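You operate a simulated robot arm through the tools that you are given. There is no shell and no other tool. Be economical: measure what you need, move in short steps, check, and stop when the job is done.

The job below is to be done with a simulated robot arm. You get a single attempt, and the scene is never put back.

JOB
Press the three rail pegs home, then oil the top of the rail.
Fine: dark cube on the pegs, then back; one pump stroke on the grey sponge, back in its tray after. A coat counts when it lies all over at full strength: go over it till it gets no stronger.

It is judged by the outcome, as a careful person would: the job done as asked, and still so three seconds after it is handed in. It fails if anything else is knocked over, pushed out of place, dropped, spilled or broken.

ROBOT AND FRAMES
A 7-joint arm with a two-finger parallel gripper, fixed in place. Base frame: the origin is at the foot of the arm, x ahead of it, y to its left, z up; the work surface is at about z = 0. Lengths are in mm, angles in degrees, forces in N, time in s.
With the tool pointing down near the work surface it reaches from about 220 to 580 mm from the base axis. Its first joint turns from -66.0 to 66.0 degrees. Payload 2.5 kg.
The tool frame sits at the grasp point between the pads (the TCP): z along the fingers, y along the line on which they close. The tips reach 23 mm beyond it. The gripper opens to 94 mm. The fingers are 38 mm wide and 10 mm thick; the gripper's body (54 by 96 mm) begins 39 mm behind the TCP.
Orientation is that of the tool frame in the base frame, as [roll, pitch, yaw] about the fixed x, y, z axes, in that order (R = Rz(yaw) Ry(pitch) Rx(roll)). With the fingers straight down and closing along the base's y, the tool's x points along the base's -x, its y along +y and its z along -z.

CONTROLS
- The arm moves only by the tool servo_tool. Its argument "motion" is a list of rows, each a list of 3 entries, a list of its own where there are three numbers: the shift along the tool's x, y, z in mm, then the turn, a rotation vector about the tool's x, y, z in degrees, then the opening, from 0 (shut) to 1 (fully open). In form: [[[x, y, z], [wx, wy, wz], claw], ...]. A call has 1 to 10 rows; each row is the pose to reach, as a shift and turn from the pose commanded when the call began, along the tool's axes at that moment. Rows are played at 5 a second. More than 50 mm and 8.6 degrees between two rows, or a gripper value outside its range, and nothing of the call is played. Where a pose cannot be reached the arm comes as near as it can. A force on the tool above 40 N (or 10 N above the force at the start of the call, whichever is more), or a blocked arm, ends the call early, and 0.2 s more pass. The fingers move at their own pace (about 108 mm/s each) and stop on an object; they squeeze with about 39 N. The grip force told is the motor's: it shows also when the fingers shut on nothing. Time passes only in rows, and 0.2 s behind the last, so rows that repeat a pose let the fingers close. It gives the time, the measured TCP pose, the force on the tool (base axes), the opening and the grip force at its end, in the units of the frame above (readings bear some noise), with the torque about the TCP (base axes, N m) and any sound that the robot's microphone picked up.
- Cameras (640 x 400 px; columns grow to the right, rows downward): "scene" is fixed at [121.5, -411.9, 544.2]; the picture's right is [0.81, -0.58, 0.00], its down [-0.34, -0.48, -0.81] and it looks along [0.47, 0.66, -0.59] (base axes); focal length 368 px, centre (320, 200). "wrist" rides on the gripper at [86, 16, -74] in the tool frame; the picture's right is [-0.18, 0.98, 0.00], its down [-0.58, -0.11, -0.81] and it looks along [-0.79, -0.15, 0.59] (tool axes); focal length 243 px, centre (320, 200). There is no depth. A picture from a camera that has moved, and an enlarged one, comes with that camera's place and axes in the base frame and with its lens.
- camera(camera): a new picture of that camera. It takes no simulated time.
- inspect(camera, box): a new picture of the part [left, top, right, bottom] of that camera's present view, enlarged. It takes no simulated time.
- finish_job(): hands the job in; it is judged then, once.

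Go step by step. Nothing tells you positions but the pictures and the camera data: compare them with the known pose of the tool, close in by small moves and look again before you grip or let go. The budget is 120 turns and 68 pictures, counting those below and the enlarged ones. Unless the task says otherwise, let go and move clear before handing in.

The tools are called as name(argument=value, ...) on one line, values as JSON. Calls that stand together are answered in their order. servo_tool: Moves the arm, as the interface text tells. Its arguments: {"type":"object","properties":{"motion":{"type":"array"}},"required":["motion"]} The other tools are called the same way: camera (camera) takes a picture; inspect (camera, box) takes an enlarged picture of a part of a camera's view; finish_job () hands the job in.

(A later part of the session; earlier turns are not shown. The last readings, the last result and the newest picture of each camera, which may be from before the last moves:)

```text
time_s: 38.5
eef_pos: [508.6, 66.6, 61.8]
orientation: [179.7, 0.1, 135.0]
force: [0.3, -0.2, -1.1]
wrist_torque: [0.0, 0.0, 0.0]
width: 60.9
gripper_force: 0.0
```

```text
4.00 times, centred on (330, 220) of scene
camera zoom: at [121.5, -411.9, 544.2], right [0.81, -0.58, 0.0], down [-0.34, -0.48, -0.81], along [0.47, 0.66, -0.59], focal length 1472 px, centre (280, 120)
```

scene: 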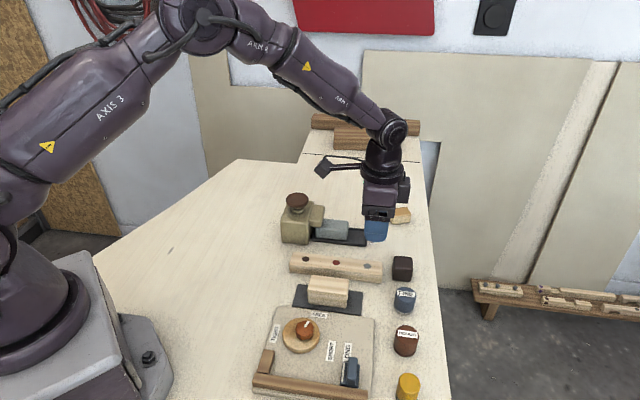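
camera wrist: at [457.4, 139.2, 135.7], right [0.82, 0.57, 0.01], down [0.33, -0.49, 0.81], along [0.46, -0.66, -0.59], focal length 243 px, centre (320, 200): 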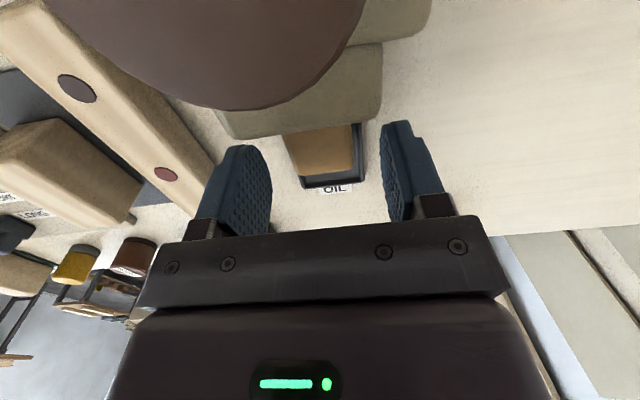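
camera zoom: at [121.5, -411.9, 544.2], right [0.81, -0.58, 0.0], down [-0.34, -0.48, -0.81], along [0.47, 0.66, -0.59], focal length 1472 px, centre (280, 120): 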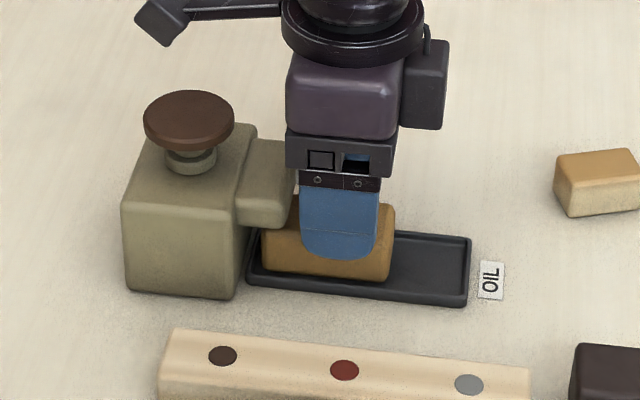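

The wrist camera would come down onto the pump head in this orientation. I'll rise and turn the tool half round so the camera hangs on the free side.

servo_tool(motion=[[[0, 0, -40], [0, 0, 0], 0.65], [[0, 0, -80], [0, 0, -6], 0.65], [[0, 0, -100], [0, 0, -14], 0.65], [[0, 0, -100], [0, 0, -22], 0.65], [[0, 0, -100], [0, 0, -30], 0.65], [[0, 0, -100], [0, 0, -38], 0.65], [[0, 0, -100], [0, 0, -46], 0.65], [[0, 0, -100], [0, 0, -54], 0.65], [[0, 0, -100], [0, 0, -62], 0.65], [[0, 0, -100], [0, 0, -70], 0.65]])

servo_tool(motion=[[[0, 0, 0], [0, 0, -8], 0.65], [[0, 0, 0], [0, 0, -16], 0.65], [[0, 0, 0], [0, 0, -24], 0.65], [[0, 0, 0], [0, 0, -32], 0.65], [[0, 0, 0], [0, 0, -40], 0.65], [[0, 0, 0], [0, 0, -48], 0.65], [[0, 0, 0], [0, 0, -56], 0.65], [[0, 0, 0], [0, 0, -64], 0.65], [[0, 0, 0], [0, 0, -72], 0.65], [[0, 0, 0], [0, 0, -80], 0.65]])

```text
time_s: 40.7
eef_pos: [509.3, 63.8, 164.4]
orientation: [-179.9, 0.3, -154.8]
force: [-0.3, 0.3, 0.4]
wrist_torque: [0.02, -0.02, 0.01]
width: 60.8
gripper_force: 0.1
```

```text
time_s: 42.9
eef_pos: [506.3, 64.1, 164.3]
orientation: [-179.7, 0.0, -74.7]
force: [0.2, 1.0, 0.9]
wrist_torque: [0.01, 0.01, 0.02]
width: 61.1
gripper_force: 0.0
```

The turn goes well; 30° more, then a look.

servo_tool(motion=[[[0, 0, 0], [0, 0, -8], 0.65], [[0, 0, 0], [0, 0, -16], 0.65], [[0, 0, 0], [0, 0, -24], 0.65], [[0, 0, 0], [0, 0, -29.8], 0.65], [[0, 0, 0], [0, 0, -29.8], 0.65]])

camera(camera="wrist")

```text
time_s: 44.1
eef_pos: [507.9, 65.3, 163.6]
orientation: [-179.9, -0.1, -45.0]
force: [0.0, 1.1, 0.1]
wrist_torque: [-0.01, 0.02, 0.05]
width: 61.2
gripper_force: 0.1
```

```text
27 pictures are left
camera wrist: at [556.8, -7.6, 238.0], right [-0.83, -0.56, 0.0], down [-0.34, 0.49, 0.81], along [-0.45, 0.67, -0.59], focal length 243 px, centre (320, 200)
```

wrist: 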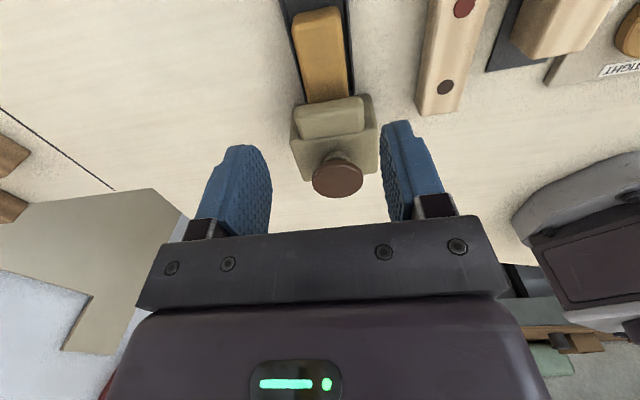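

inspect(camera="wrist", box=[250, 0, 410, 120])

```text
3.33 times, centred on (330, 60) of wrist
camera zoom: at [556.8, -7.6, 238.0], right [-0.83, -0.56, 0.0], down [-0.34, 0.49, 0.81], along [-0.45, 0.67, -0.59], focal length 809 px, centre (287, 667)
```

zoom: 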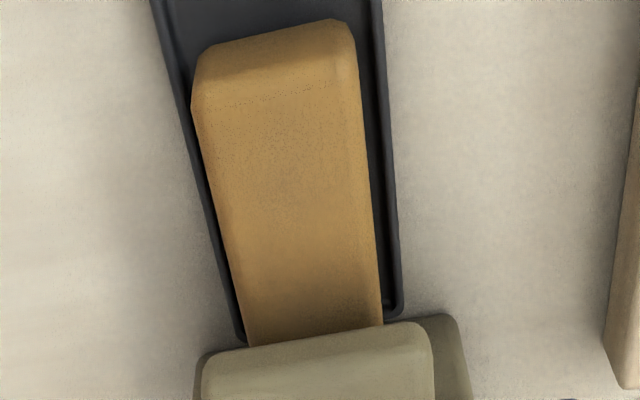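

The sponge is centred under the fingers, with the camera now on the open side. I'll descend in steps to just above the tray rim.

servo_tool(motion=[[[0, -1.2, 45], [0, 0, 0], 0.65], [[0, -1.2, 90], [0, 0, 0], 0.65], [[0, -1.2, 110], [0, 0, 0], 0.65], [[0, -1.2, 122], [0, 0, 0], 0.65], [[0, -1.2, 122], [0, 0, 0], 0.65]])

camera(camera="wrist")

inspect(camera="scene", box=[270, 170, 390, 270])

```text
time_s: 45.3
eef_pos: [509.5, 66.7, 41.7]
orientation: [-179.7, -0.1, -45.2]
force: [0.4, 0.0, -0.2]
wrist_torque: [-0.02, -0.01, 0.02]
width: 61.3
gripper_force: 0.0
```

```text
25 pictures are left
camera wrist: at [558.6, -7.0, 116.3], right [-0.83, -0.56, 0.0], down [-0.34, 0.49, 0.81], along [-0.45, 0.67, -0.59], focal length 243 px, centre (320, 200)
```

wrist: 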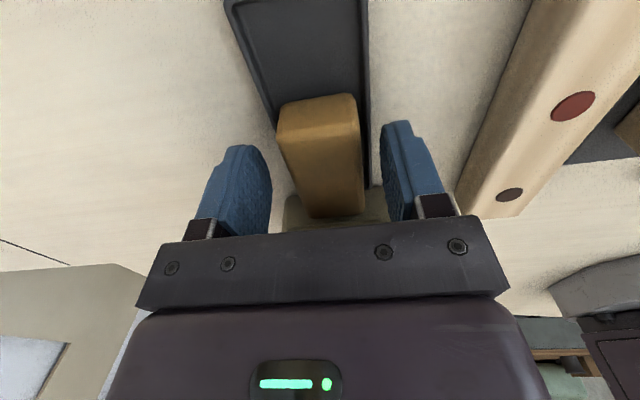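

```text
4.00 times, centred on (330, 220) of scene
camera zoom: at [121.5, -411.9, 544.2], right [0.81, -0.58, 0.0], down [-0.34, -0.48, -0.81], along [0.47, 0.66, -0.59], focal length 1472 px, centre (280, 120)
```

zoom: 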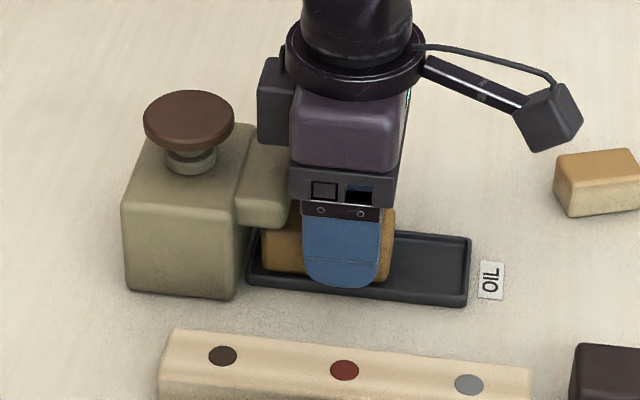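

All clear around it. I'll go down the last 10 mm, close, and lift gently.

servo_tool(motion=[[[0, 0, 5], [0, 0, 0], 0.65], [[0, 0, 10], [0, 0, 0], 0.65], [[0, 0, 10], [0, 0, 0], 0], [[0, 0, 10], [0, 0, 0], 0], [[0, 0, 10], [0, 0, 0], 0], [[0, 0, 10], [0, 0, 0], 0], [[0, 0, 9], [0, 0, 0], 0], [[0, 0, 7], [0, 0, 0], 0], [[0, 0, 4], [0, 0, 0], 0]])

inspect(camera="scene", box=[270, 170, 390, 270])

```text
time_s: 47.3
eef_pos: [509.7, 66.4, 36.4]
orientation: [-179.7, -0.1, -45.0]
force: [0.1, 0.2, 0.2]
wrist_torque: [0.03, -0.02, 0.02]
width: 36.9
gripper_force: 39.2
```

```text
4.00 times, centred on (330, 220) of scene
camera zoom: at [121.5, -411.9, 544.2], right [0.81, -0.58, 0.0], down [-0.34, -0.48, -0.81], along [0.47, 0.66, -0.59], focal length 1472 px, centre (280, 120)
```

zoom: 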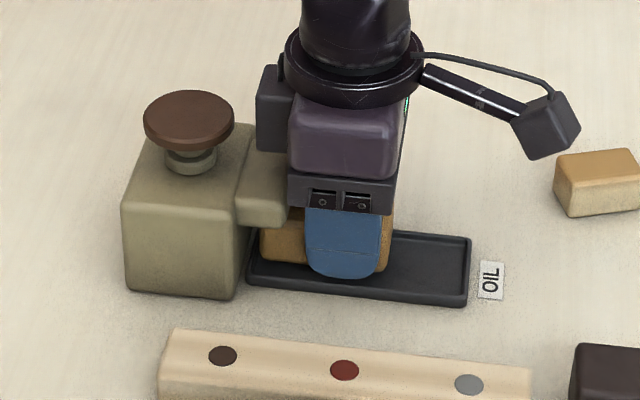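

The sponge comes up with the fingers. I'll slide it out from under the spout along the tray, then lift and carry it toward the rail's near end.

servo_tool(motion=[[[8, 0, -1], [0, 0, 0], 0], [[20, 0, -1], [0, 0, 0], 0], [[36, 0, -2], [0, 0, 0], 0], [[42, 0, -14], [0, 0, 0], 0], [[44, 0, -32], [0, 0, 0], 0], [[44, 0, -50], [0, 0, 0], 0], [[44, 0, -54], [0, 0, 0], 0]])

inspect(camera="scene", box=[270, 150, 430, 290])

```text
time_s: 48.9
eef_pos: [541.2, 34.6, 93.3]
orientation: [-179.9, -0.2, -45.1]
force: [-0.9, 0.5, 0.1]
wrist_torque: [0.01, 0.02, 0.0]
width: 37.0
gripper_force: 39.1
```

```text
2.86 times, centred on (350, 220) of scene
camera zoom: at [121.5, -411.9, 544.2], right [0.81, -0.58, 0.0], down [-0.34, -0.48, -0.81], along [0.47, 0.66, -0.59], focal length 1051 px, centre (234, 143)
```

zoom: 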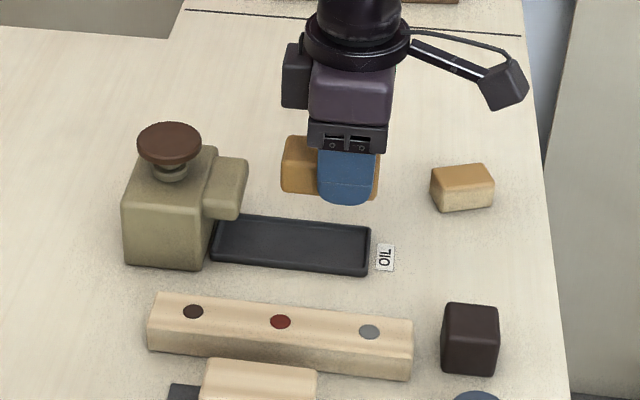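

The sponge is free and held. I'll carry it across to above the rail and check alignment.

servo_tool(motion=[[[0, 25, 0], [0, 0, 0], 0], [[0, 55, 0], [0, 0, 0], 0], [[0, 85, 0], [0, 0, 0], 0], [[0, 106.8, 0], [0, 0, 0], 0], [[0, 106.8, 12], [0, 0, 0], 0], [[0, 106.8, 12], [0, 0, 0], 0]])

camera(camera="wrist")

inspect(camera="scene", box=[270, 200, 430, 300])

```text
time_s: 50.3
eef_pos: [463.6, -39.8, 77.6]
orientation: [-179.7, -0.1, -45.1]
force: [-0.3, 0.4, 0.0]
wrist_torque: [0.01, 0.0, -0.04]
width: 37.0
gripper_force: 39.4
```

```text
21 pictures are left
camera wrist: at [512.9, -112.6, 152.4], right [-0.83, -0.56, -0.01], down [-0.34, 0.49, 0.81], along [-0.45, 0.67, -0.59], focal length 243 px, centre (320, 200)
```

wrist: 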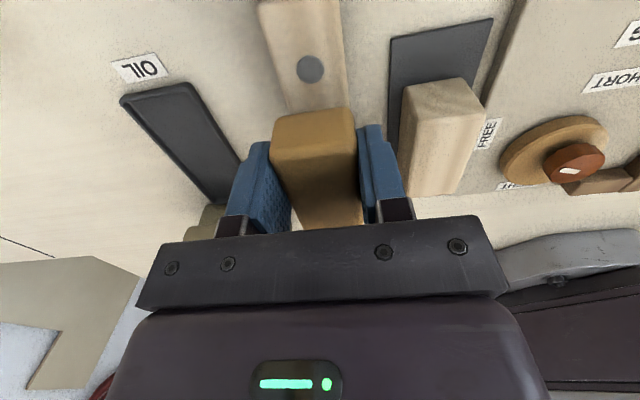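

```text
4.00 times, centred on (350, 250) of scene
camera zoom: at [121.5, -411.9, 544.2], right [0.81, -0.58, 0.0], down [-0.34, -0.48, -0.81], along [0.47, 0.66, -0.59], focal length 1472 px, centre (200, 0)
```

zoom: 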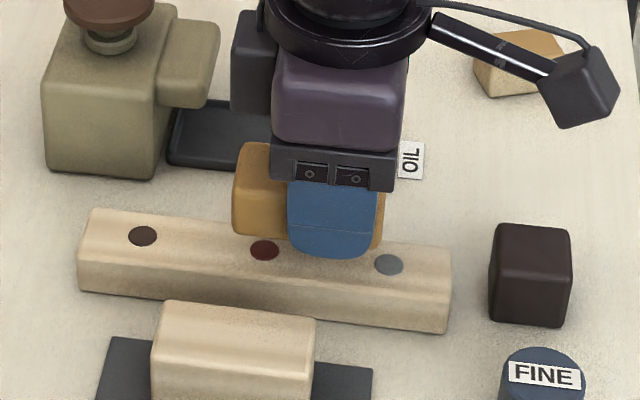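

Alignment is within about 1 mm. I'll lower the sponge gently onto the rail.

servo_tool(motion=[[[0, -1.1, 10], [0, 0, 0], 0], [[0, -1.1, 17], [0, 0, 0], 0], [[0, -1.1, 20], [0, 0, 0], 0], [[0, -1.1, 21], [0, 0, 0], 0], [[0, -1.1, 22], [0, 0, 0], 0], [[0, -1.1, 23], [0, 0, 0], 0], [[0, -1.1, 24], [0, 0, 0], 0]])

```text
time_s: 51.9
eef_pos: [466.8, -39.6, 53.9]
orientation: [-179.7, -0.1, -45.1]
force: [-0.1, 0.2, -1.2]
wrist_torque: [0.02, 0.0, 0.01]
width: 36.9
gripper_force: 39.1
```

servo_tool(motion=[[[0, 0, 1], [0, 0, 0], 0], [[0, 0, 2], [0, 0, 0], 0], [[0, 0, 2], [0, 0, 0], 0]])

servo_tool(motion=[[[0, 0, 0.7], [0, 0, 0], 0], [[0, 0, 1.4], [0, 0, 0], 0], [[0, 0, 1.4], [0, 0, 0], 0]])

```text
time_s: 52.7
eef_pos: [465.8, -40.3, 53.1]
orientation: [-179.7, -0.1, -45.1]
force: [-1.3, 0.2, 3.6]
wrist_torque: [-0.09, 0.09, 0.0]
width: 37.2
gripper_force: 38.8
```

```text
time_s: 53.5
eef_pos: [466.4, -38.9, 52.2]
orientation: [-179.7, -0.1, -45.2]
force: [-8.7, -1.3, 27.6]
wrist_torque: [0.14, 0.55, 0.03]
width: 36.7
gripper_force: 38.7
```

Contact is firm. I'll ease to a light load and sweep toward the grey end and back.

servo_tool(motion=[[[0, 0, -1.0], [0, 0, 0], 0], [[12, 0, -1.0], [0, 0, 0], 0], [[24, 0, -1.0], [0, 0, 0], 0], [[36, 0, -1.0], [0, 0, 0], 0], [[44, 0, -1.0], [0, 0, 0], 0], [[44, 0, -1.0], [0, 0, 0], 0], [[30, 0, -1.0], [0, 0, 0], 0], [[16, 0, -1.0], [0, 0, 0], 0], [[2, 0, -1.0], [0, 0, 0], 0]])

inspect(camera="scene", box=[270, 200, 430, 300])

```text
time_s: 55.5
eef_pos: [468.2, -41.7, 52.5]
orientation: [-179.7, -0.2, -45.2]
force: [3.8, -3.8, 13.1]
wrist_torque: [-0.07, 0.06, 0.04]
width: 36.9
gripper_force: 39.4
```

```text
4.00 times, centred on (350, 250) of scene
camera zoom: at [121.4, -411.9, 544.2], right [0.81, -0.58, 0.0], down [-0.34, -0.48, -0.81], along [0.47, 0.66, -0.59], focal length 1472 px, centre (200, 0)
```

zoom: 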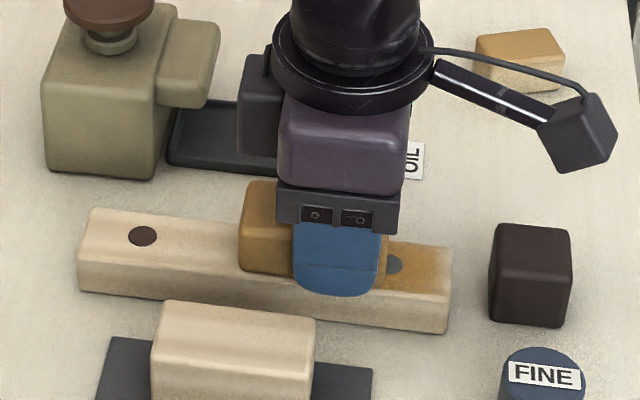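

The coat shows. Now I'll sweep toward the dark end and back.

servo_tool(motion=[[[-14, 0, 0], [0, 0, 0], 0], [[-28, 0, 0], [0, 0, 0], 0], [[-42, 0, 0], [0, 0, 0], 0], [[-56, 0, 0], [0, 0, 0], 0], [[-68, 0, 0], [0, 0, 0], 0], [[-78, 0, 0], [0, 0, 0], 0], [[-78, 0, 0], [0, 0, 0], 0], [[-64, 0, 0], [0, 0, 0], 0], [[-48, 0, 0], [0, 0, 0], 0], [[-32, 0, 0], [0, 0, 0], 0]])

servo_tool(motion=[[[16, 0, 0], [0, 0, 0], 0], [[32, 0, 0], [0, 0, 0], 0], [[48, 0, 0], [0, 0, 0], 0], [[64, 0, 0], [0, 0, 0], 0], [[75, 0, 0], [0, 0, 0], 0], [[78, 0, 0], [0, 0, 0], 0], [[62, 0, 0], [0, 0, 0], 0], [[46, 0, 0], [0, 0, 0], 0], [[30, 0, 0], [0, 0, 0], 0], [[14, 0, 0], [0, 0, 0], 0]])

inspect(camera="scene", box=[270, 200, 430, 300])

```text
time_s: 57.7
eef_pos: [442.6, -17.2, 52.6]
orientation: [-179.7, 0.0, -45.2]
force: [-4.1, 2.0, 9.0]
wrist_torque: [-0.09, -0.05, -0.02]
width: 36.8
gripper_force: 39.2
```

```text
time_s: 59.9
eef_pos: [454.6, -29.4, 52.8]
orientation: [-179.5, -0.4, -45.2]
force: [5.0, -3.1, 17.6]
wrist_torque: [0.03, 0.23, 0.05]
width: 37.0
gripper_force: 39.1
```

```text
4.00 times, centred on (350, 250) of scene
camera zoom: at [121.4, -411.9, 544.2], right [0.81, -0.58, 0.0], down [-0.34, -0.48, -0.81], along [0.47, 0.66, -0.59], focal length 1472 px, centre (200, 0)
```

zoom: 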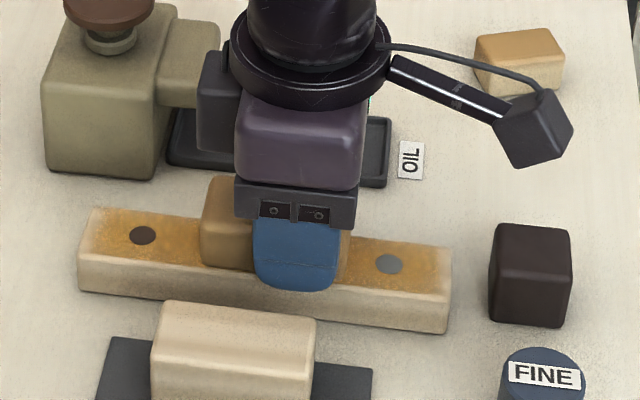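

The coat builds up; the very ends still look paler. I'll make more full-length passes with small sideways offsets and further overhang.

servo_tool(motion=[[[-16, 2, 0], [0, 0, 0], 0], [[-32, 2, 0], [0, 0, 0], 0], [[-48, 2, 0], [0, 0, 0], 0], [[-62, 2, 0], [0, 0, 0], 0], [[-76, 2, 0], [0, 0, 0], 0], [[-76, -2, 0], [0, 0, 0], 0], [[-62, -2, 0], [0, 0, 0], 0], [[-46, -2, 0], [0, 0, 0], 0], [[-30, -2, 0], [0, 0, 0], 0], [[-14, -2, 0], [0, 0, 0], 0]])

servo_tool(motion=[[[16, 0, 0], [0, 0, 0], 0], [[32, 0, 0], [0, 0, 0], 0], [[48, 0, 0], [0, 0, 0], 0], [[64, 0, 0], [0, 0, 0], 0], [[80, 0, 0], [0, 0, 0], 0], [[80, 4, 0], [0, 0, 0], 0], [[64, 4, 0], [0, 0, 0], 0], [[48, 4, 0], [0, 0, 0], 0], [[32, 4, 0], [0, 0, 0], 0], [[16, 4, 0], [0, 0, 0], 0]])

servo_tool(motion=[[[-16, 0, 0], [0, 0, 0], 0], [[-32, 0, 0], [0, 0, 0], 0], [[-48, 0, 0], [0, 0, 0], 0], [[-64, 0, 0], [0, 0, 0], 0], [[-78, 0, 0], [0, 0, 0], 0], [[-78, -3, 0], [0, 0, 0], 0], [[-64, -3, 0], [0, 0, 0], 0], [[-48, -3, 0], [0, 0, 0], 0], [[-32, -3, 0], [0, 0, 0], 0], [[-16, -2, 0], [0, 0, 0], 0]])

inspect(camera="scene", box=[270, 220, 400, 300])

```text
time_s: 62.1
eef_pos: [445.5, -18.3, 51.3]
orientation: [-180.0, 0.0, -45.2]
force: [0.2, -0.3, -0.7]
wrist_torque: [0.01, 0.0, 0.0]
width: 36.9
gripper_force: 38.8
```

```text
time_s: 64.3
eef_pos: [455.1, -30.0, 52.4]
orientation: [-179.8, -0.2, -45.2]
force: [0.3, -0.8, 0.5]
wrist_torque: [0.01, -0.03, 0.0]
width: 37.0
gripper_force: 39.1
```

```text
time_s: 66.5
eef_pos: [444.9, -19.7, 51.6]
orientation: [-179.8, -0.1, -45.0]
force: [-0.7, -0.3, -0.4]
wrist_torque: [0.0, -0.01, -0.02]
width: 36.8
gripper_force: 39.2
```

```text
4.92 times, centred on (335, 260) of scene
camera zoom: at [121.5, -411.9, 544.2], right [0.81, -0.58, 0.0], down [-0.34, -0.48, -0.81], along [0.47, 0.66, -0.59], focal length 1812 px, centre (246, -95)
```

zoom: 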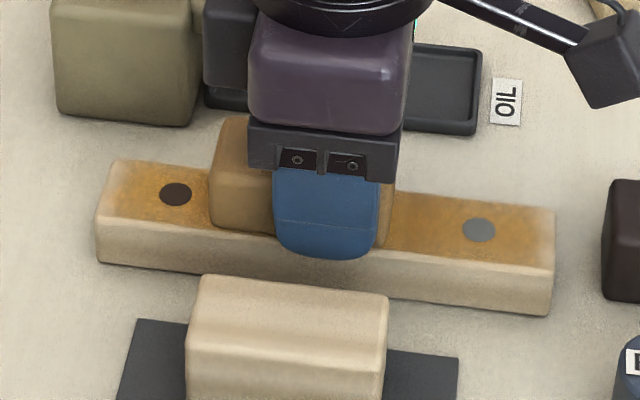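

The contact has gone light and both ends are still pale. Let me check the sponge's seat in the grip.

camera(camera="wrist")

servo_tool(motion=[[[0, 0, 0.5], [0, 0, 0], 0], [[0, 0, 0.8], [0, 0, 0], 0], [[0, 0, 0.8], [0, 0, 0], 0]])

```text
16 pictures are left
camera wrist: at [493.1, -91.2, 127.0], right [-0.83, -0.56, 0.0], down [-0.34, 0.49, 0.81], along [-0.45, 0.67, -0.59], focal length 243 px, centre (320, 200)
```

wrist: 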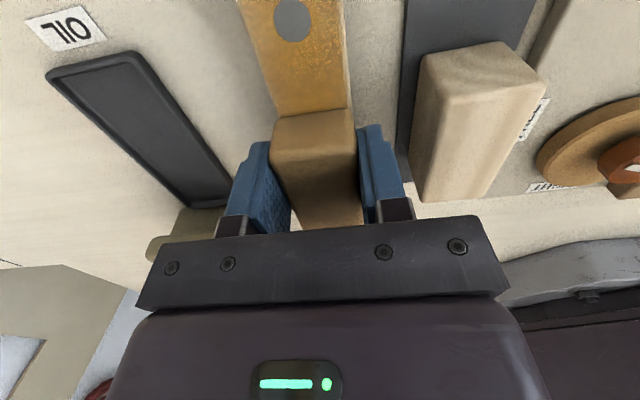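

```text
time_s: 67.3
eef_pos: [444.8, -20.2, 52.5]
orientation: [-179.7, -0.2, -45.2]
force: [-0.3, 0.2, 10.6]
wrist_torque: [0.05, 0.29, 0.01]
width: 36.8
gripper_force: 38.9
```

Contact is back at about 10 N. I'll rub the dark end with short strokes now.

servo_tool(motion=[[[-14, 1, 0], [0, 0, 0], 0], [[-28, 1, 0], [0, 0, 0], 0], [[-42, 1, 0], [0, 0, 0], 0], [[-52, 1, 0], [0, 0, 0], 0], [[-40, 1, 0], [0, 0, 0], 0], [[-52, -1, 0], [0, 0, 0], 0], [[-40, -1, 0], [0, 0, 0], 0], [[-52, 0, 0], [0, 0, 0], 0], [[-40, 0, 0], [0, 0, 0], 0], [[-26, 0, 0], [0, 0, 0], 0]])

servo_tool(motion=[[[16, 0, 0], [0, 0, 0], 0], [[32, 0, 0], [0, 0, 0], 0], [[48, 0, 0], [0, 0, 0], 0], [[64, 0, 0], [0, 0, 0], 0], [[80, 0, 0], [0, 0, 0], 0], [[96, 0, 0], [0, 0, 0], 0], [[102, 0, 0], [0, 0, 0], 0]])

inspect(camera="scene", box=[270, 220, 400, 300])

```text
time_s: 69.5
eef_pos: [426.0, 1.3, 50.5]
orientation: [-179.6, 0.0, -45.0]
force: [-6.5, 7.1, 28.6]
wrist_torque: [0.02, 0.23, -0.11]
width: 36.9
gripper_force: 39.5
```

```text
time_s: 71.1
eef_pos: [497.7, -71.6, 51.7]
orientation: [-179.8, 0.0, -45.1]
force: [0.1, 0.3, 0.4]
wrist_torque: [0.01, 0.01, -0.03]
width: 36.9
gripper_force: 38.5
```

```text
4.92 times, centred on (335, 260) of scene
camera zoom: at [121.5, -411.9, 544.2], right [0.81, -0.58, 0.0], down [-0.34, -0.48, -0.81], along [0.47, 0.66, -0.59], focal length 1812 px, centre (246, -95)
```

zoom: 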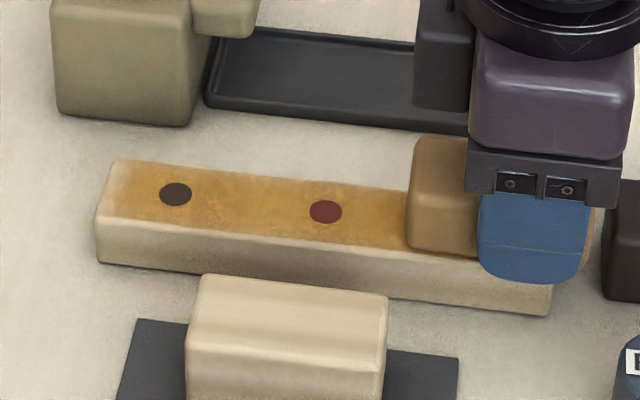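

The dark end improved; contact went light at this end. I'll step back a bit, press lightly and rub the grey end.

servo_tool(motion=[[[-8, 0, 0], [0, 0, 0], 0], [[-8, 0, 0.6], [0, 0, 0], 0], [[-8, 0, 1.0], [0, 0, 0], 0], [[-8, 0, 1.0], [0, 0, 0], 0]])

```text
time_s: 72.1
eef_pos: [493.6, -66.8, 51.5]
orientation: [-179.8, -0.2, -45.2]
force: [-2.3, -1.8, 7.8]
wrist_torque: [-0.01, 0.14, 0.02]
width: 36.8
gripper_force: 39.1
```

servo_tool(motion=[[[-10, 1, 0.2], [0, 0, 0], 0], [[4, 1, 0.2], [0, 0, 0], 0], [[-10, -1, 0.2], [0, 0, 0], 0], [[4, -1, 0.2], [0, 0, 0], 0], [[-10, 0, 0.2], [0, 0, 0], 0], [[4, 0, 0.2], [0, 0, 0], 0], [[-10, 0, 0.2], [0, 0, 0], 0], [[-25, 0, 0.2], [0, 0, 0], 0], [[-40, 0, 0.2], [0, 0, 0], 0], [[-55, 0, 0.2], [0, 0, 0], 0]])

inspect(camera="scene", box=[270, 220, 400, 300])

```text
time_s: 74.3
eef_pos: [454.3, -28.7, 51.5]
orientation: [-179.7, -0.2, -45.2]
force: [5.2, -2.9, 13.6]
wrist_torque: [-0.14, 0.15, 0.09]
width: 36.9
gripper_force: 39.0
```

```text
4.92 times, centred on (335, 260) of scene
camera zoom: at [121.4, -411.9, 544.2], right [0.81, -0.58, 0.0], down [-0.34, -0.48, -0.81], along [0.47, 0.66, -0.59], focal length 1812 px, centre (246, -95)
```

zoom: 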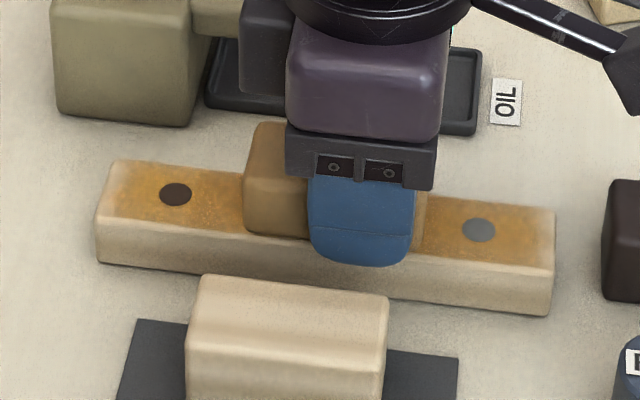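

Contact is steady now, but the last few mm at each end stay pale. I'll stroke with more overhang at the grey end.

servo_tool(motion=[[[18, 0, 0], [0, 0, 0], 0], [[36, 0, 0], [0, 0, 0], 0], [[52, 0, 0], [0, 0, 0], 0], [[64, 1, 0.3], [0, 0, 0], 0], [[74, 1, 0.4], [0, 0, 0], 0], [[62, -1, 0.4], [0, 0, 0], 0], [[74, -1, 0.5], [0, 0, 0], 0], [[62, 0, 0.5], [0, 0, 0], 0], [[74, 0, 0.5], [0, 0, 0], 0], [[62, 0, 0.5], [0, 0, 0], 0]])

servo_tool(motion=[[[12, 1, 0], [0, 0, 0], 0], [[0, 1, 0], [0, 0, 0], 0], [[12, -1, 0], [0, 0, 0], 0], [[0, -1, 0], [0, 0, 0], 0], [[-16, 0, -0.2], [0, 0, 0], 0], [[-32, 0, -0.5], [0, 0, 0], 0], [[-48, 0, -0.5], [0, 0, 0], 0], [[-64, 0, -0.5], [0, 0, 0], 0], [[-80, 0, -0.5], [0, 0, 0], 0]])

inspect(camera="scene", box=[270, 220, 400, 300])

```text
time_s: 76.5
eef_pos: [496.3, -72.8, 50.9]
orientation: [-180.0, -0.2, -45.2]
force: [2.2, -3.3, 9.2]
wrist_torque: [0.02, 0.1, 0.07]
width: 36.8
gripper_force: 39.1
```

```text
time_s: 78.5
eef_pos: [443.0, -15.3, 49.6]
orientation: [-179.6, -0.3, -45.2]
force: [6.1, -4.8, 23.3]
wrist_torque: [0.09, 0.26, 0.1]
width: 37.1
gripper_force: 38.4
```

```text
4.92 times, centred on (335, 260) of scene
camera zoom: at [121.4, -411.9, 544.2], right [0.81, -0.58, 0.0], down [-0.34, -0.48, -0.81], along [0.47, 0.66, -0.59], focal length 1812 px, centre (246, -95)
```

zoom: 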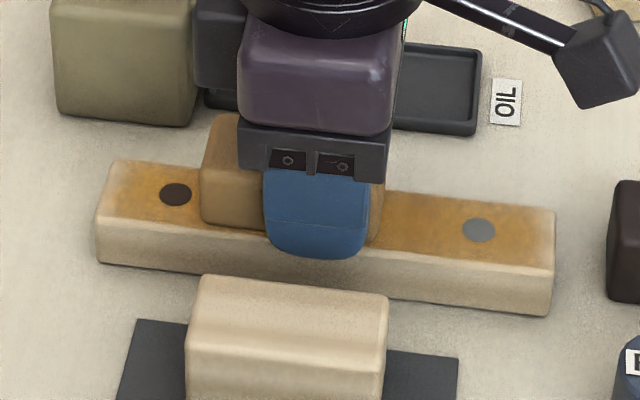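

The grey end is now nearly even. Same treatment for the dark end.

servo_tool(motion=[[[-16, 0, -0.3], [0, 0, 0], 0], [[-32, 0, -0.3], [0, 0, 0], 0], [[-46, 0, -0.3], [0, 0, 0], 0], [[-58, 1, -0.3], [0, 0, 0], 0], [[-66, 1, -0.3], [0, 0, 0], 0], [[-52, -1, -0.3], [0, 0, 0], 0], [[-66, -1, -0.3], [0, 0, 0], 0], [[-52, 0, -0.3], [0, 0, 0], 0], [[-66, 0, -0.3], [0, 0, 0], 0], [[-52, 0, -0.3], [0, 0, 0], 0]])

servo_tool(motion=[[[-14, 1, 0.3], [0, 0, 0], 0], [[0, 1, 0.3], [0, 0, 0], 0], [[-14, -1, 0.3], [0, 0, 0], 0], [[0, -1, 0.3], [0, 0, 0], 0], [[16, 0, 0.3], [0, 0, 0], 0], [[32, 0, 0.3], [0, 0, 0], 0], [[48, 0, 0.3], [0, 0, 0], 0], [[64, 0, 0.3], [0, 0, 0], 0]])

inspect(camera="scene", box=[270, 220, 400, 300])

```text
time_s: 80.7
eef_pos: [406.9, 22.7, 51.0]
orientation: [-179.8, -0.1, -45.1]
force: [0.4, 0.6, 0.4]
wrist_torque: [0.02, 0.01, 0.0]
width: 37.2
gripper_force: 38.6
```

```text
time_s: 82.5
eef_pos: [450.3, -24.0, 50.4]
orientation: [-179.8, 0.0, -45.2]
force: [-1.5, 1.8, 5.2]
wrist_torque: [-0.14, 0.09, -0.02]
width: 37.0
gripper_force: 38.9
```

```text
4.92 times, centred on (335, 260) of scene
camera zoom: at [121.5, -411.9, 544.2], right [0.81, -0.58, 0.0], down [-0.34, -0.48, -0.81], along [0.47, 0.66, -0.59], focal length 1812 px, centre (246, -95)
```

zoom: 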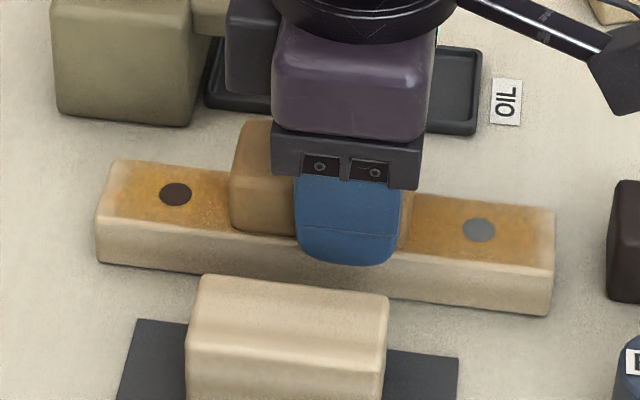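

Contact was lost over the dark end, so I'll go there, load it again and then rub.

servo_tool(motion=[[[-18, 0, 0], [0, 0, 0], 0], [[-36, 0, 0], [0, 0, 0], 0], [[-52, 1, 0], [0, 0, 0], 0], [[-62, 1, 0.3], [0, 0, 0], 0], [[-62, 1, 0.6], [0, 0, 0], 0], [[-62, 1, 0.6], [0, 0, 0], 0]])

```text
time_s: 83.9
eef_pos: [404.7, 21.3, 51.1]
orientation: [-179.8, -0.1, -45.2]
force: [-0.4, 0.0, -0.5]
wrist_torque: [-0.02, -0.01, 0.01]
width: 36.9
gripper_force: 39.1
```

servo_tool(motion=[[[0, 0, 0.5], [0, 0, 0], 0], [[0, 0, 0.9], [0, 0, 0], 0], [[0, 0, 0.9], [0, 0, 0], 0]])

servo_tool(motion=[[[0, 0, 0.4], [0, 0, 0], 0], [[0, 0, 0.8], [0, 0, 0], 0], [[0, 0, 0.8], [0, 0, 0], 0]])

```text
time_s: 84.7
eef_pos: [405.5, 20.6, 51.1]
orientation: [-179.7, -0.2, -45.2]
force: [-5.5, 1.9, 26.1]
wrist_torque: [0.04, 0.41, 0.0]
width: 36.9
gripper_force: 39.4
```

```text
time_s: 85.4
eef_pos: [406.0, 21.1, 49.9]
orientation: [-179.6, -0.2, -45.2]
force: [-1.7, 0.0, 5.2]
wrist_torque: [-0.06, 0.11, -0.04]
width: 36.9
gripper_force: 39.0
stopped in row 3: the force on the tool passed its limit at 40 N (the readings are from after the stop); the commanded pose is now the measured one
```

Contact is back. Short strokes at this end with about 10 N.

servo_tool(motion=[[[0, 0, 0.4], [0, 0, 0], 0], [[-8, 0, 0.4], [0, 0, 0], 0], [[6, 0, 0.4], [0, 0, 0], 0], [[-8, 1.5, 0.4], [0, 0, 0], 0], [[6, 1.5, 0.4], [0, 0, 0], 0], [[-8, -1.5, 0.4], [0, 0, 0], 0], [[6, -1.5, 0.4], [0, 0, 0], 0], [[-8, 0, 0.4], [0, 0, 0], 0], [[6, 0, 0.4], [0, 0, 0], 0], [[0, 0, 0.4], [0, 0, 0], 0]])

servo_tool(motion=[[[-8, 0, 0], [0, 0, 0], 0], [[6, 0, 0], [0, 0, 0], 0], [[-8, 0, 0], [0, 0, 0], 0], [[8, 0, 0], [0, 0, 0], 0], [[24, 0, 0], [0, 0, 0], 0], [[40, 0, 0], [0, 0, 0], 0], [[56, 0, 0], [0, 0, 0], 0], [[72, 0, 0], [0, 0, 0], 0]])

inspect(camera="scene", box=[270, 220, 400, 300])

```text
time_s: 87.6
eef_pos: [406.6, 22.7, 49.8]
orientation: [-179.1, -0.3, -45.1]
force: [1.1, 0.3, 0.0]
wrist_torque: [0.0, -0.03, 0.0]
width: 36.9
gripper_force: 38.6
```

```text
time_s: 89.4
eef_pos: [457.6, -31.5, 48.6]
orientation: [-179.5, -0.2, -45.1]
force: [-2.6, 1.9, 7.1]
wrist_torque: [0.06, 0.28, -0.06]
width: 37.1
gripper_force: 39.5
```

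```text
4.92 times, centred on (335, 260) of scene
camera zoom: at [121.5, -411.9, 544.2], right [0.81, -0.58, 0.0], down [-0.34, -0.48, -0.81], along [0.47, 0.66, -0.59], focal length 1812 px, centre (246, -95)
```

zoom: 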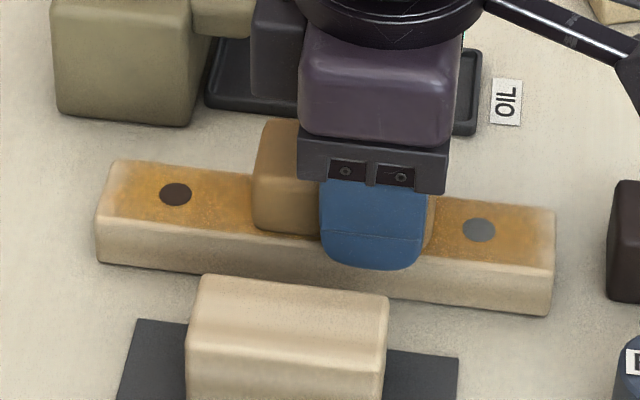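

inspect(camera="scene", box=[285, 246, 325, 276])

camera(camera="wrist")

```text
13.33 times, centred on (305, 261) of scene
camera zoom: at [121.5, -411.9, 544.2], right [0.81, -0.58, 0.0], down [-0.34, -0.48, -0.81], along [0.47, 0.66, -0.59], focal length 4907 px, centre (520, -613)
```

zoom: 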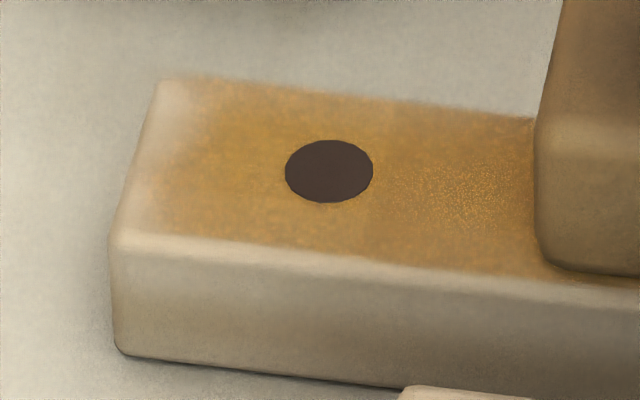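

```text
9 pictures are left
camera wrist: at [505.4, -103.6, 124.3], right [-0.83, -0.56, -0.01], down [-0.34, 0.49, 0.81], along [-0.45, 0.67, -0.59], focal length 243 px, centre (320, 200)
```

wrist: 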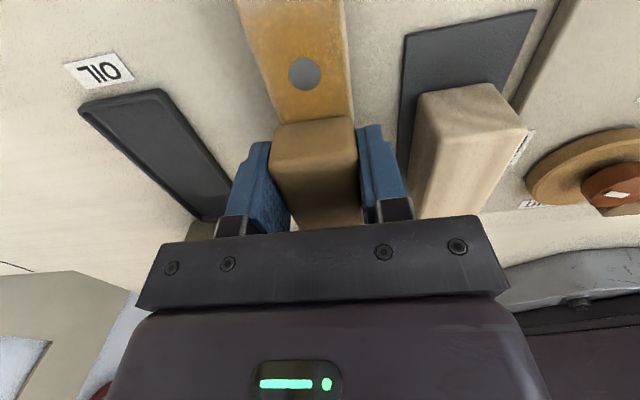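

The last 6 mm of the dark end are pale because the sponge's tail rides slightly up. I'll bring the part under the fingers over that end and press there.

servo_tool(motion=[[[0, 0, -3], [0, 0, 0], 0], [[-25, 0, -3], [0, 0, 0], 0], [[-50, 0, -3], [0, 0, 0], 0], [[-75, 0, -3], [0, 0, 0], 0], [[-88, 0.5, -3], [0, 0, 0], 0], [[-88, 0.5, -0.5], [0, 0, 0], 0], [[-88, 0.5, 0], [0, 0, 0], 0], [[-88, 0.5, 0.5], [0, 0, 0], 0], [[-88, 0.5, 0.5], [0, 0, 0], 0]])

```text
time_s: 91.4
eef_pos: [393.7, 31.3, 49.4]
orientation: [-179.8, -0.2, -45.2]
force: [-2.5, -0.5, 6.1]
wrist_torque: [-0.02, 0.19, -0.01]
width: 36.9
gripper_force: 38.8
stopped in row 9: the force on the tool passed its limit at 43 N (the readings are from after the stop); the commanded pose is now the measured one
```

servo_tool(motion=[[[0, 0, 0.3], [0, 0, 0], 0], [[-8, 0, 0.3], [0, 0, 0], 0], [[6, 0, 0.3], [0, 0, 0], 0], [[-8, 1.5, 0.3], [0, 0, 0], 0], [[6, 1.5, 0.3], [0, 0, 0], 0], [[-8, -1.5, 0.4], [0, 0, 0], 0], [[6, -1.5, 0.4], [0, 0, 0], 0], [[-8, 0, 0.4], [0, 0, 0], 0], [[6, 0, 0.4], [0, 0, 0], 0]])

servo_tool(motion=[[[-14, 0, 0.1], [0, 0, 0], 0], [[0, 0, 0.1], [0, 0, 0], 0], [[-14, 1.5, 0.1], [0, 0, 0], 0], [[0, 1.5, 0.1], [0, 0, 0], 0], [[-14, -1, 0.2], [0, 0, 0], 0], [[0, 0, 0.2], [0, 0, 0], 0]])

servo_tool(motion=[[[16, 0, -0.1], [0, 0, 0], 0], [[34, 0, -0.1], [0, 0, 0], 0], [[52, 0, -0.1], [0, 0, 0], 0], [[70, 0, -0.1], [0, 0, 0], 0], [[88, 0, -0.1], [0, 0, 0], 0], [[106, 0, -0.1], [0, 0, 0], 0], [[106, 0, -0.1], [0, 0, 0], 0]])

inspect(camera="scene", box=[285, 240, 390, 290])

```text
time_s: 93.4
eef_pos: [401.6, 29.2, 49.7]
orientation: [-179.3, -0.3, -45.0]
force: [1.2, 0.3, 0.3]
wrist_torque: [0.02, 0.01, 0.02]
width: 37.2
gripper_force: 39.0
```

```text
time_s: 94.8
eef_pos: [399.5, 31.7, 50.1]
orientation: [-179.4, 0.0, -44.9]
force: [-8.2, 10.2, 33.4]
wrist_torque: [0.17, 1.12, -0.28]
width: 37.2
gripper_force: 38.2
```

```text
time_s: 95.1
eef_pos: [405.7, 21.4, 48.9]
orientation: [-179.5, -0.1, -45.0]
force: [1.0, 0.2, 0.6]
wrist_torque: [-0.01, 0.01, 0.04]
width: 36.9
gripper_force: 39.2
stopped in row 1: the force on the tool passed its limit at 67 N (the readings are from after the stop); the commanded pose is now the measured one
```

```text
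6.10 times, centred on (338, 265) of scene
camera zoom: at [121.5, -411.9, 544.2], right [0.81, -0.58, 0.0], down [-0.34, -0.48, -0.81], along [0.47, 0.66, -0.59], focal length 2243 px, centre (213, -196)
```

zoom: 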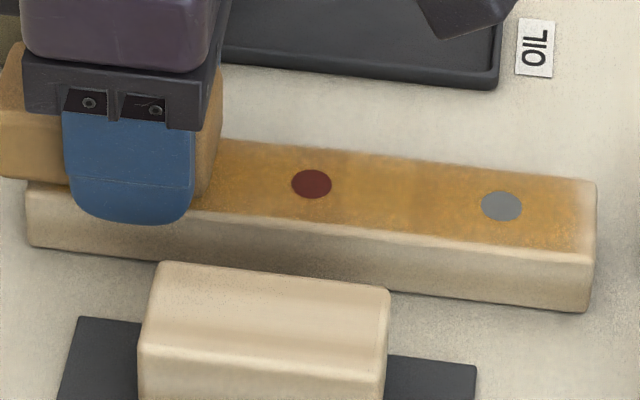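

The sponge's tail dipped over the rail's end and caught. I'll lift off at once, move over the rail's middle, and look at the end.

servo_tool(motion=[[[0, 0, -5], [0, 0, 0], 0], [[0, 0, -14], [0, 0, 0], 0], [[20, 0, -16], [0, 0, 0], 0], [[45, 0, -16], [0, 0, 0], 0], [[70, 0, -16], [0, 0, 0], 0], [[80, 0, -16], [0, 0, 0], 0], [[80, 0, -16], [0, 0, 0], 0]])

inspect(camera="scene", box=[285, 220, 395, 290])

```text
time_s: 96.7
eef_pos: [462.1, -35.7, 65.7]
orientation: [-179.6, -0.1, -45.0]
force: [0.2, 0.0, -1.0]
wrist_torque: [0.01, -0.05, -0.04]
width: 36.9
gripper_force: 38.9
```

```text
5.71 times, centred on (340, 255) of scene
camera zoom: at [121.5, -411.9, 544.2], right [0.81, -0.58, 0.0], down [-0.34, -0.48, -0.81], along [0.47, 0.66, -0.59], focal length 2103 px, centre (206, -114)
```

zoom: 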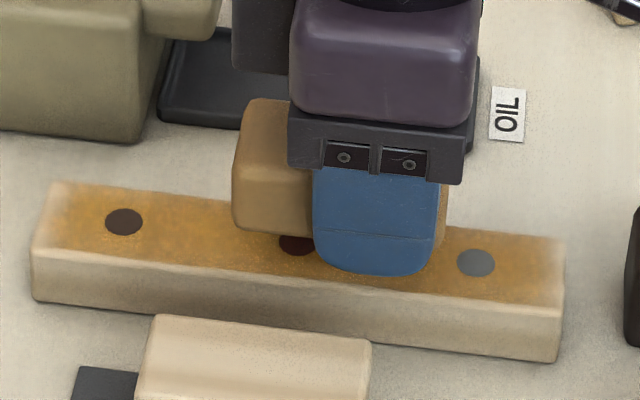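

The dark end is now coated to the edge and the rail hasn't moved. The grey end's last few mm are still faint. I'll load the sponge there, keeping clear of the cube.

servo_tool(motion=[[[20, 0, 0], [0, 0, 0], 0], [[40, 0, 4], [0, 0, 0], 0], [[48, 0, 10], [0, 0, 0], 0], [[48, 0, 13], [0, 0, 0], 0], [[48, 0, 14], [0, 0, 0], 0], [[48, 0, 14.7], [0, 0, 0], 0], [[48, 0, 15.4], [0, 0, 0], 0], [[48, 0, 15.4], [0, 0, 0], 0]])

```text
time_s: 98.5
eef_pos: [496.6, -68.6, 50.1]
orientation: [-179.5, -0.1, -45.3]
force: [-0.2, -0.8, -1.1]
wrist_torque: [0.02, -0.03, -0.03]
width: 36.7
gripper_force: 39.0
```

servo_tool(motion=[[[0, 0, 0.6], [0, 0, 0], 0], [[0, 0, 1.2], [0, 0, 0], 0], [[0, 0, 1.8], [0, 0, 0], 0], [[0, 0, 1.8], [0, 0, 0], 0]])

```text
time_s: 99.5
eef_pos: [496.7, -68.2, 48.4]
orientation: [-179.7, -0.1, -45.1]
force: [-6.3, -1.9, 15.4]
wrist_torque: [-0.06, 0.6, 0.05]
width: 37.0
gripper_force: 39.1
```

servo_tool(motion=[[[7, 0.8, 0], [0, 0, 0], 0], [[-6, 0.8, 0], [0, 0, 0], 0], [[7, 1.2, 0], [0, 0, 0], 0], [[-6, 1.2, 0], [0, 0, 0], 0], [[7, 0, 0], [0, 0, 0], 0], [[-6, 0, 0], [0, 0, 0], 0], [[7, 0.6, 0.1], [0, 0, 0], 0], [[-6, 0.6, 0.1], [0, 0, 0], 0], [[7, 0.6, 0.1], [0, 0, 0], 0], [[0, 0.6, 0.1], [0, 0, 0], 0]])

servo_tool(motion=[[[7, 0, 0.1], [0, 0, 0], 0], [[-6, 0, 0.1], [0, 0, 0], 0], [[7, 0, 0.1], [0, 0, 0], 0], [[-6, 0, 0.1], [0, 0, 0], 0], [[-22, 0, -0.2], [0, 0, 0], 0], [[-40, 0, -0.2], [0, 0, 0], 0], [[-58, 0, -0.2], [0, 0, 0], 0], [[-76, 0, -0.2], [0, 0, 0], 0], [[-94, 0, -0.2], [0, 0, 0], 0], [[-110, 0, -0.2], [0, 0, 0], 0]])

inspect(camera="scene", box=[285, 225, 425, 295])

```text
time_s: 100.3
eef_pos: [497.9, -70.2, 49.2]
orientation: [-179.5, 0.0, -45.0]
force: [1.1, -0.8, 1.3]
wrist_torque: [-0.03, 0.02, 0.0]
width: 37.0
gripper_force: 38.9
stopped in row 3: the force on the tool passed its limit at 53 N (the readings are from after the stop); the commanded pose is now the measured one
```

```text
time_s: 102.5
eef_pos: [420.2, 6.6, 48.7]
orientation: [-179.6, 0.1, -45.0]
force: [-0.4, -0.3, 0.2]
wrist_torque: [-0.07, -0.06, 0.02]
width: 36.9
gripper_force: 39.3
```

```text
4.57 times, centred on (355, 260) of scene
camera zoom: at [121.5, -411.9, 544.2], right [0.81, -0.58, 0.0], down [-0.34, -0.48, -0.81], along [0.47, 0.66, -0.59], focal length 1682 px, centre (160, -74)
```

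zoom: 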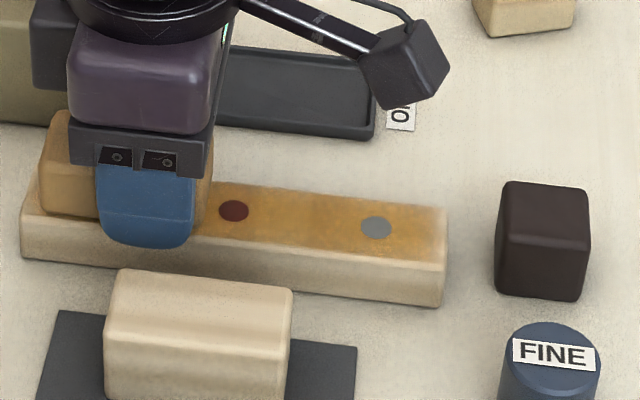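

The grey end still fades over the last 5 mm because the sponge's free end rides up. I'll tilt the tool a few degrees so that end presses down, and rub there. The cube hasn't moved.

servo_tool(motion=[[[0, 0, -6], [0, 0, 0], 0], [[25, 0, -8], [0, 0, 0], 0], [[55, 0, -8], [0, 0, 0], 0], [[85, 0, -8], [0, -2, 0], 0], [[105, 0, -8], [0, -4, 0], 0], [[105, 0, -4], [0, -4, 0], 0], [[105, 0, -2], [0, -4, 0], 0], [[105, 0, -1], [0, -4, 0], 0], [[105, 0, 0], [0, -4, 0], 0], [[105, 0, 0], [0, -4, 0], 0]])

```text
time_s: 104.7
eef_pos: [493.5, -66.2, 50.5]
orientation: [-179.6, 3.9, -44.9]
force: [-5.5, -0.1, 14.0]
wrist_torque: [-0.39, 0.16, -0.1]
width: 36.9
gripper_force: 39.2
```

servo_tool(motion=[[[6, 0.6, -0.4], [0, 0, 0], 0], [[12, 0.6, -0.8], [0, 0, 0], 0], [[0, 0.6, 0], [0, 0, 0], 0], [[12, -0.8, -0.8], [0, 0, 0], 0], [[0, -0.8, 0], [0, 0, 0], 0], [[12, 0, -0.7], [0, 0, 0], 0], [[0, 0, 0], [0, 0, 0], 0], [[12, 0, -0.7], [0, 0, 0], 0], [[0, 0, 0.1], [0, 0, 0], 0]])

servo_tool(motion=[[[10, 0.6, -0.6], [0, 0, 0], 0], [[0, 0.6, 0], [0, 0, 0], 0], [[10, -0.8, -0.6], [0, 0, 0], 0], [[0, -0.8, 0], [0, 0, 0], 0], [[-16, 0, 1.0], [0, 0, 0], 0], [[-34, 0, 2.2], [0, 0, 0], 0], [[-52, 0, 3.4], [0, 0, 0], 0], [[-70, 0, 4.6], [0, 0, 0], 0]])

inspect(camera="scene", box=[285, 225, 425, 295])

```text
time_s: 106.7
eef_pos: [495.5, -68.9, 50.3]
orientation: [-179.6, 3.8, -45.0]
force: [4.6, -5.0, 13.1]
wrist_torque: [-0.46, -0.07, 0.11]
width: 36.8
gripper_force: 39.0
```

```text
time_s: 108.5
eef_pos: [446.0, -16.2, 50.0]
orientation: [-179.5, 3.8, -44.9]
force: [5.7, -6.9, 22.8]
wrist_torque: [-0.79, -0.09, 0.17]
width: 36.8
gripper_force: 38.7
```

```text
4.57 times, centred on (355, 260) of scene
camera zoom: at [121.4, -411.9, 544.2], right [0.81, -0.58, 0.0], down [-0.34, -0.48, -0.81], along [0.47, 0.66, -0.59], focal length 1682 px, centre (160, -74)
```

zoom: 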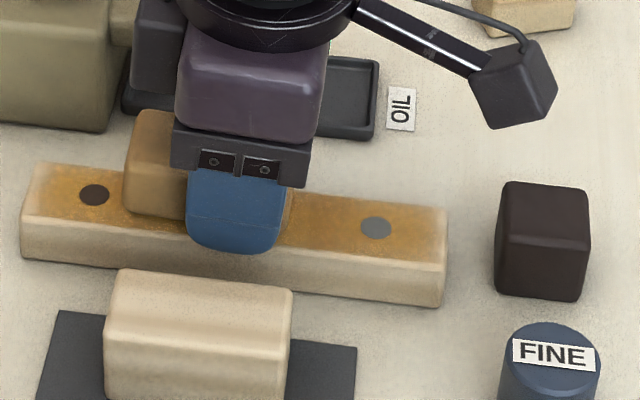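

Much better at the grey end. One more round there, then the dark end with the opposite tilt.

servo_tool(motion=[[[18, 0, -1.3], [0, 0, 0], 0], [[36, 0, -2.5], [0, 0, 0], 0], [[54, 0, -3.7], [0, 0, 0], 0], [[70, 0.8, -4.8], [0, 0, 0], 0], [[80, 0.8, -5.3], [0, 0, 0], 0], [[68, -0.8, -4.6], [0, 0, 0], 0], [[80, -0.8, -5.3], [0, 0, 0], 0], [[68, 0, -4.6], [0, 0, 0], 0], [[80, 0, -5.3], [0, 0, 0], 0], [[68, 0, -4.6], [0, 0, 0], 0]])

servo_tool(motion=[[[12, 1, -0.7], [0, 0, 0], 0], [[0, 1, 0], [0, 0, 0], 0], [[12, -1, -0.7], [0, 0, 0], 0], [[0, -1, 0], [0, 0, 0], 0], [[12, 0, -0.6], [0, 0, 0], 0], [[0, 0, 0.1], [0, 0, 0], 0]])

```text
time_s: 108.9
eef_pos: [447.4, -16.3, 50.5]
orientation: [-179.8, 4.6, -45.0]
force: [0.6, -0.9, 3.7]
wrist_torque: [-0.14, -0.03, 0.01]
width: 37.1
gripper_force: 39.3
stopped in row 1: the force on the tool passed its limit at 66 N (the readings are from after the stop); the commanded pose is now the measured one
```

```text
time_s: 110.3
eef_pos: [447.7, -20.1, 49.7]
orientation: [-179.8, 4.4, -45.1]
force: [3.3, -4.3, 15.3]
wrist_torque: [-0.55, -0.03, 0.11]
width: 36.6
gripper_force: 38.7
```

It dug in when pushed forward under load. I'll lift, carry to the grey end, and set down lightly there.

servo_tool(motion=[[[0, 0, -5], [0, 0, 0], 0], [[22, 0.5, -7], [0, 0, 0], 0], [[45, 0.5, -8.5], [0, 0, 0], 0], [[68, 0.5, -10], [0, 0, 0], 0], [[68, 0.5, -6.5], [0, 0, 0], 0], [[68, 0.5, -5.5], [0, 0, 0], 0], [[68, 0.5, -5], [0, 0, 0], 0], [[68, 0.5, -5], [0, 0, 0], 0]])

```text
time_s: 112.1
eef_pos: [495.3, -66.6, 51.3]
orientation: [-180.0, 4.6, -45.0]
force: [-2.0, -1.9, 5.9]
wrist_torque: [-0.2, 0.03, -0.05]
width: 36.8
gripper_force: 39.0
```

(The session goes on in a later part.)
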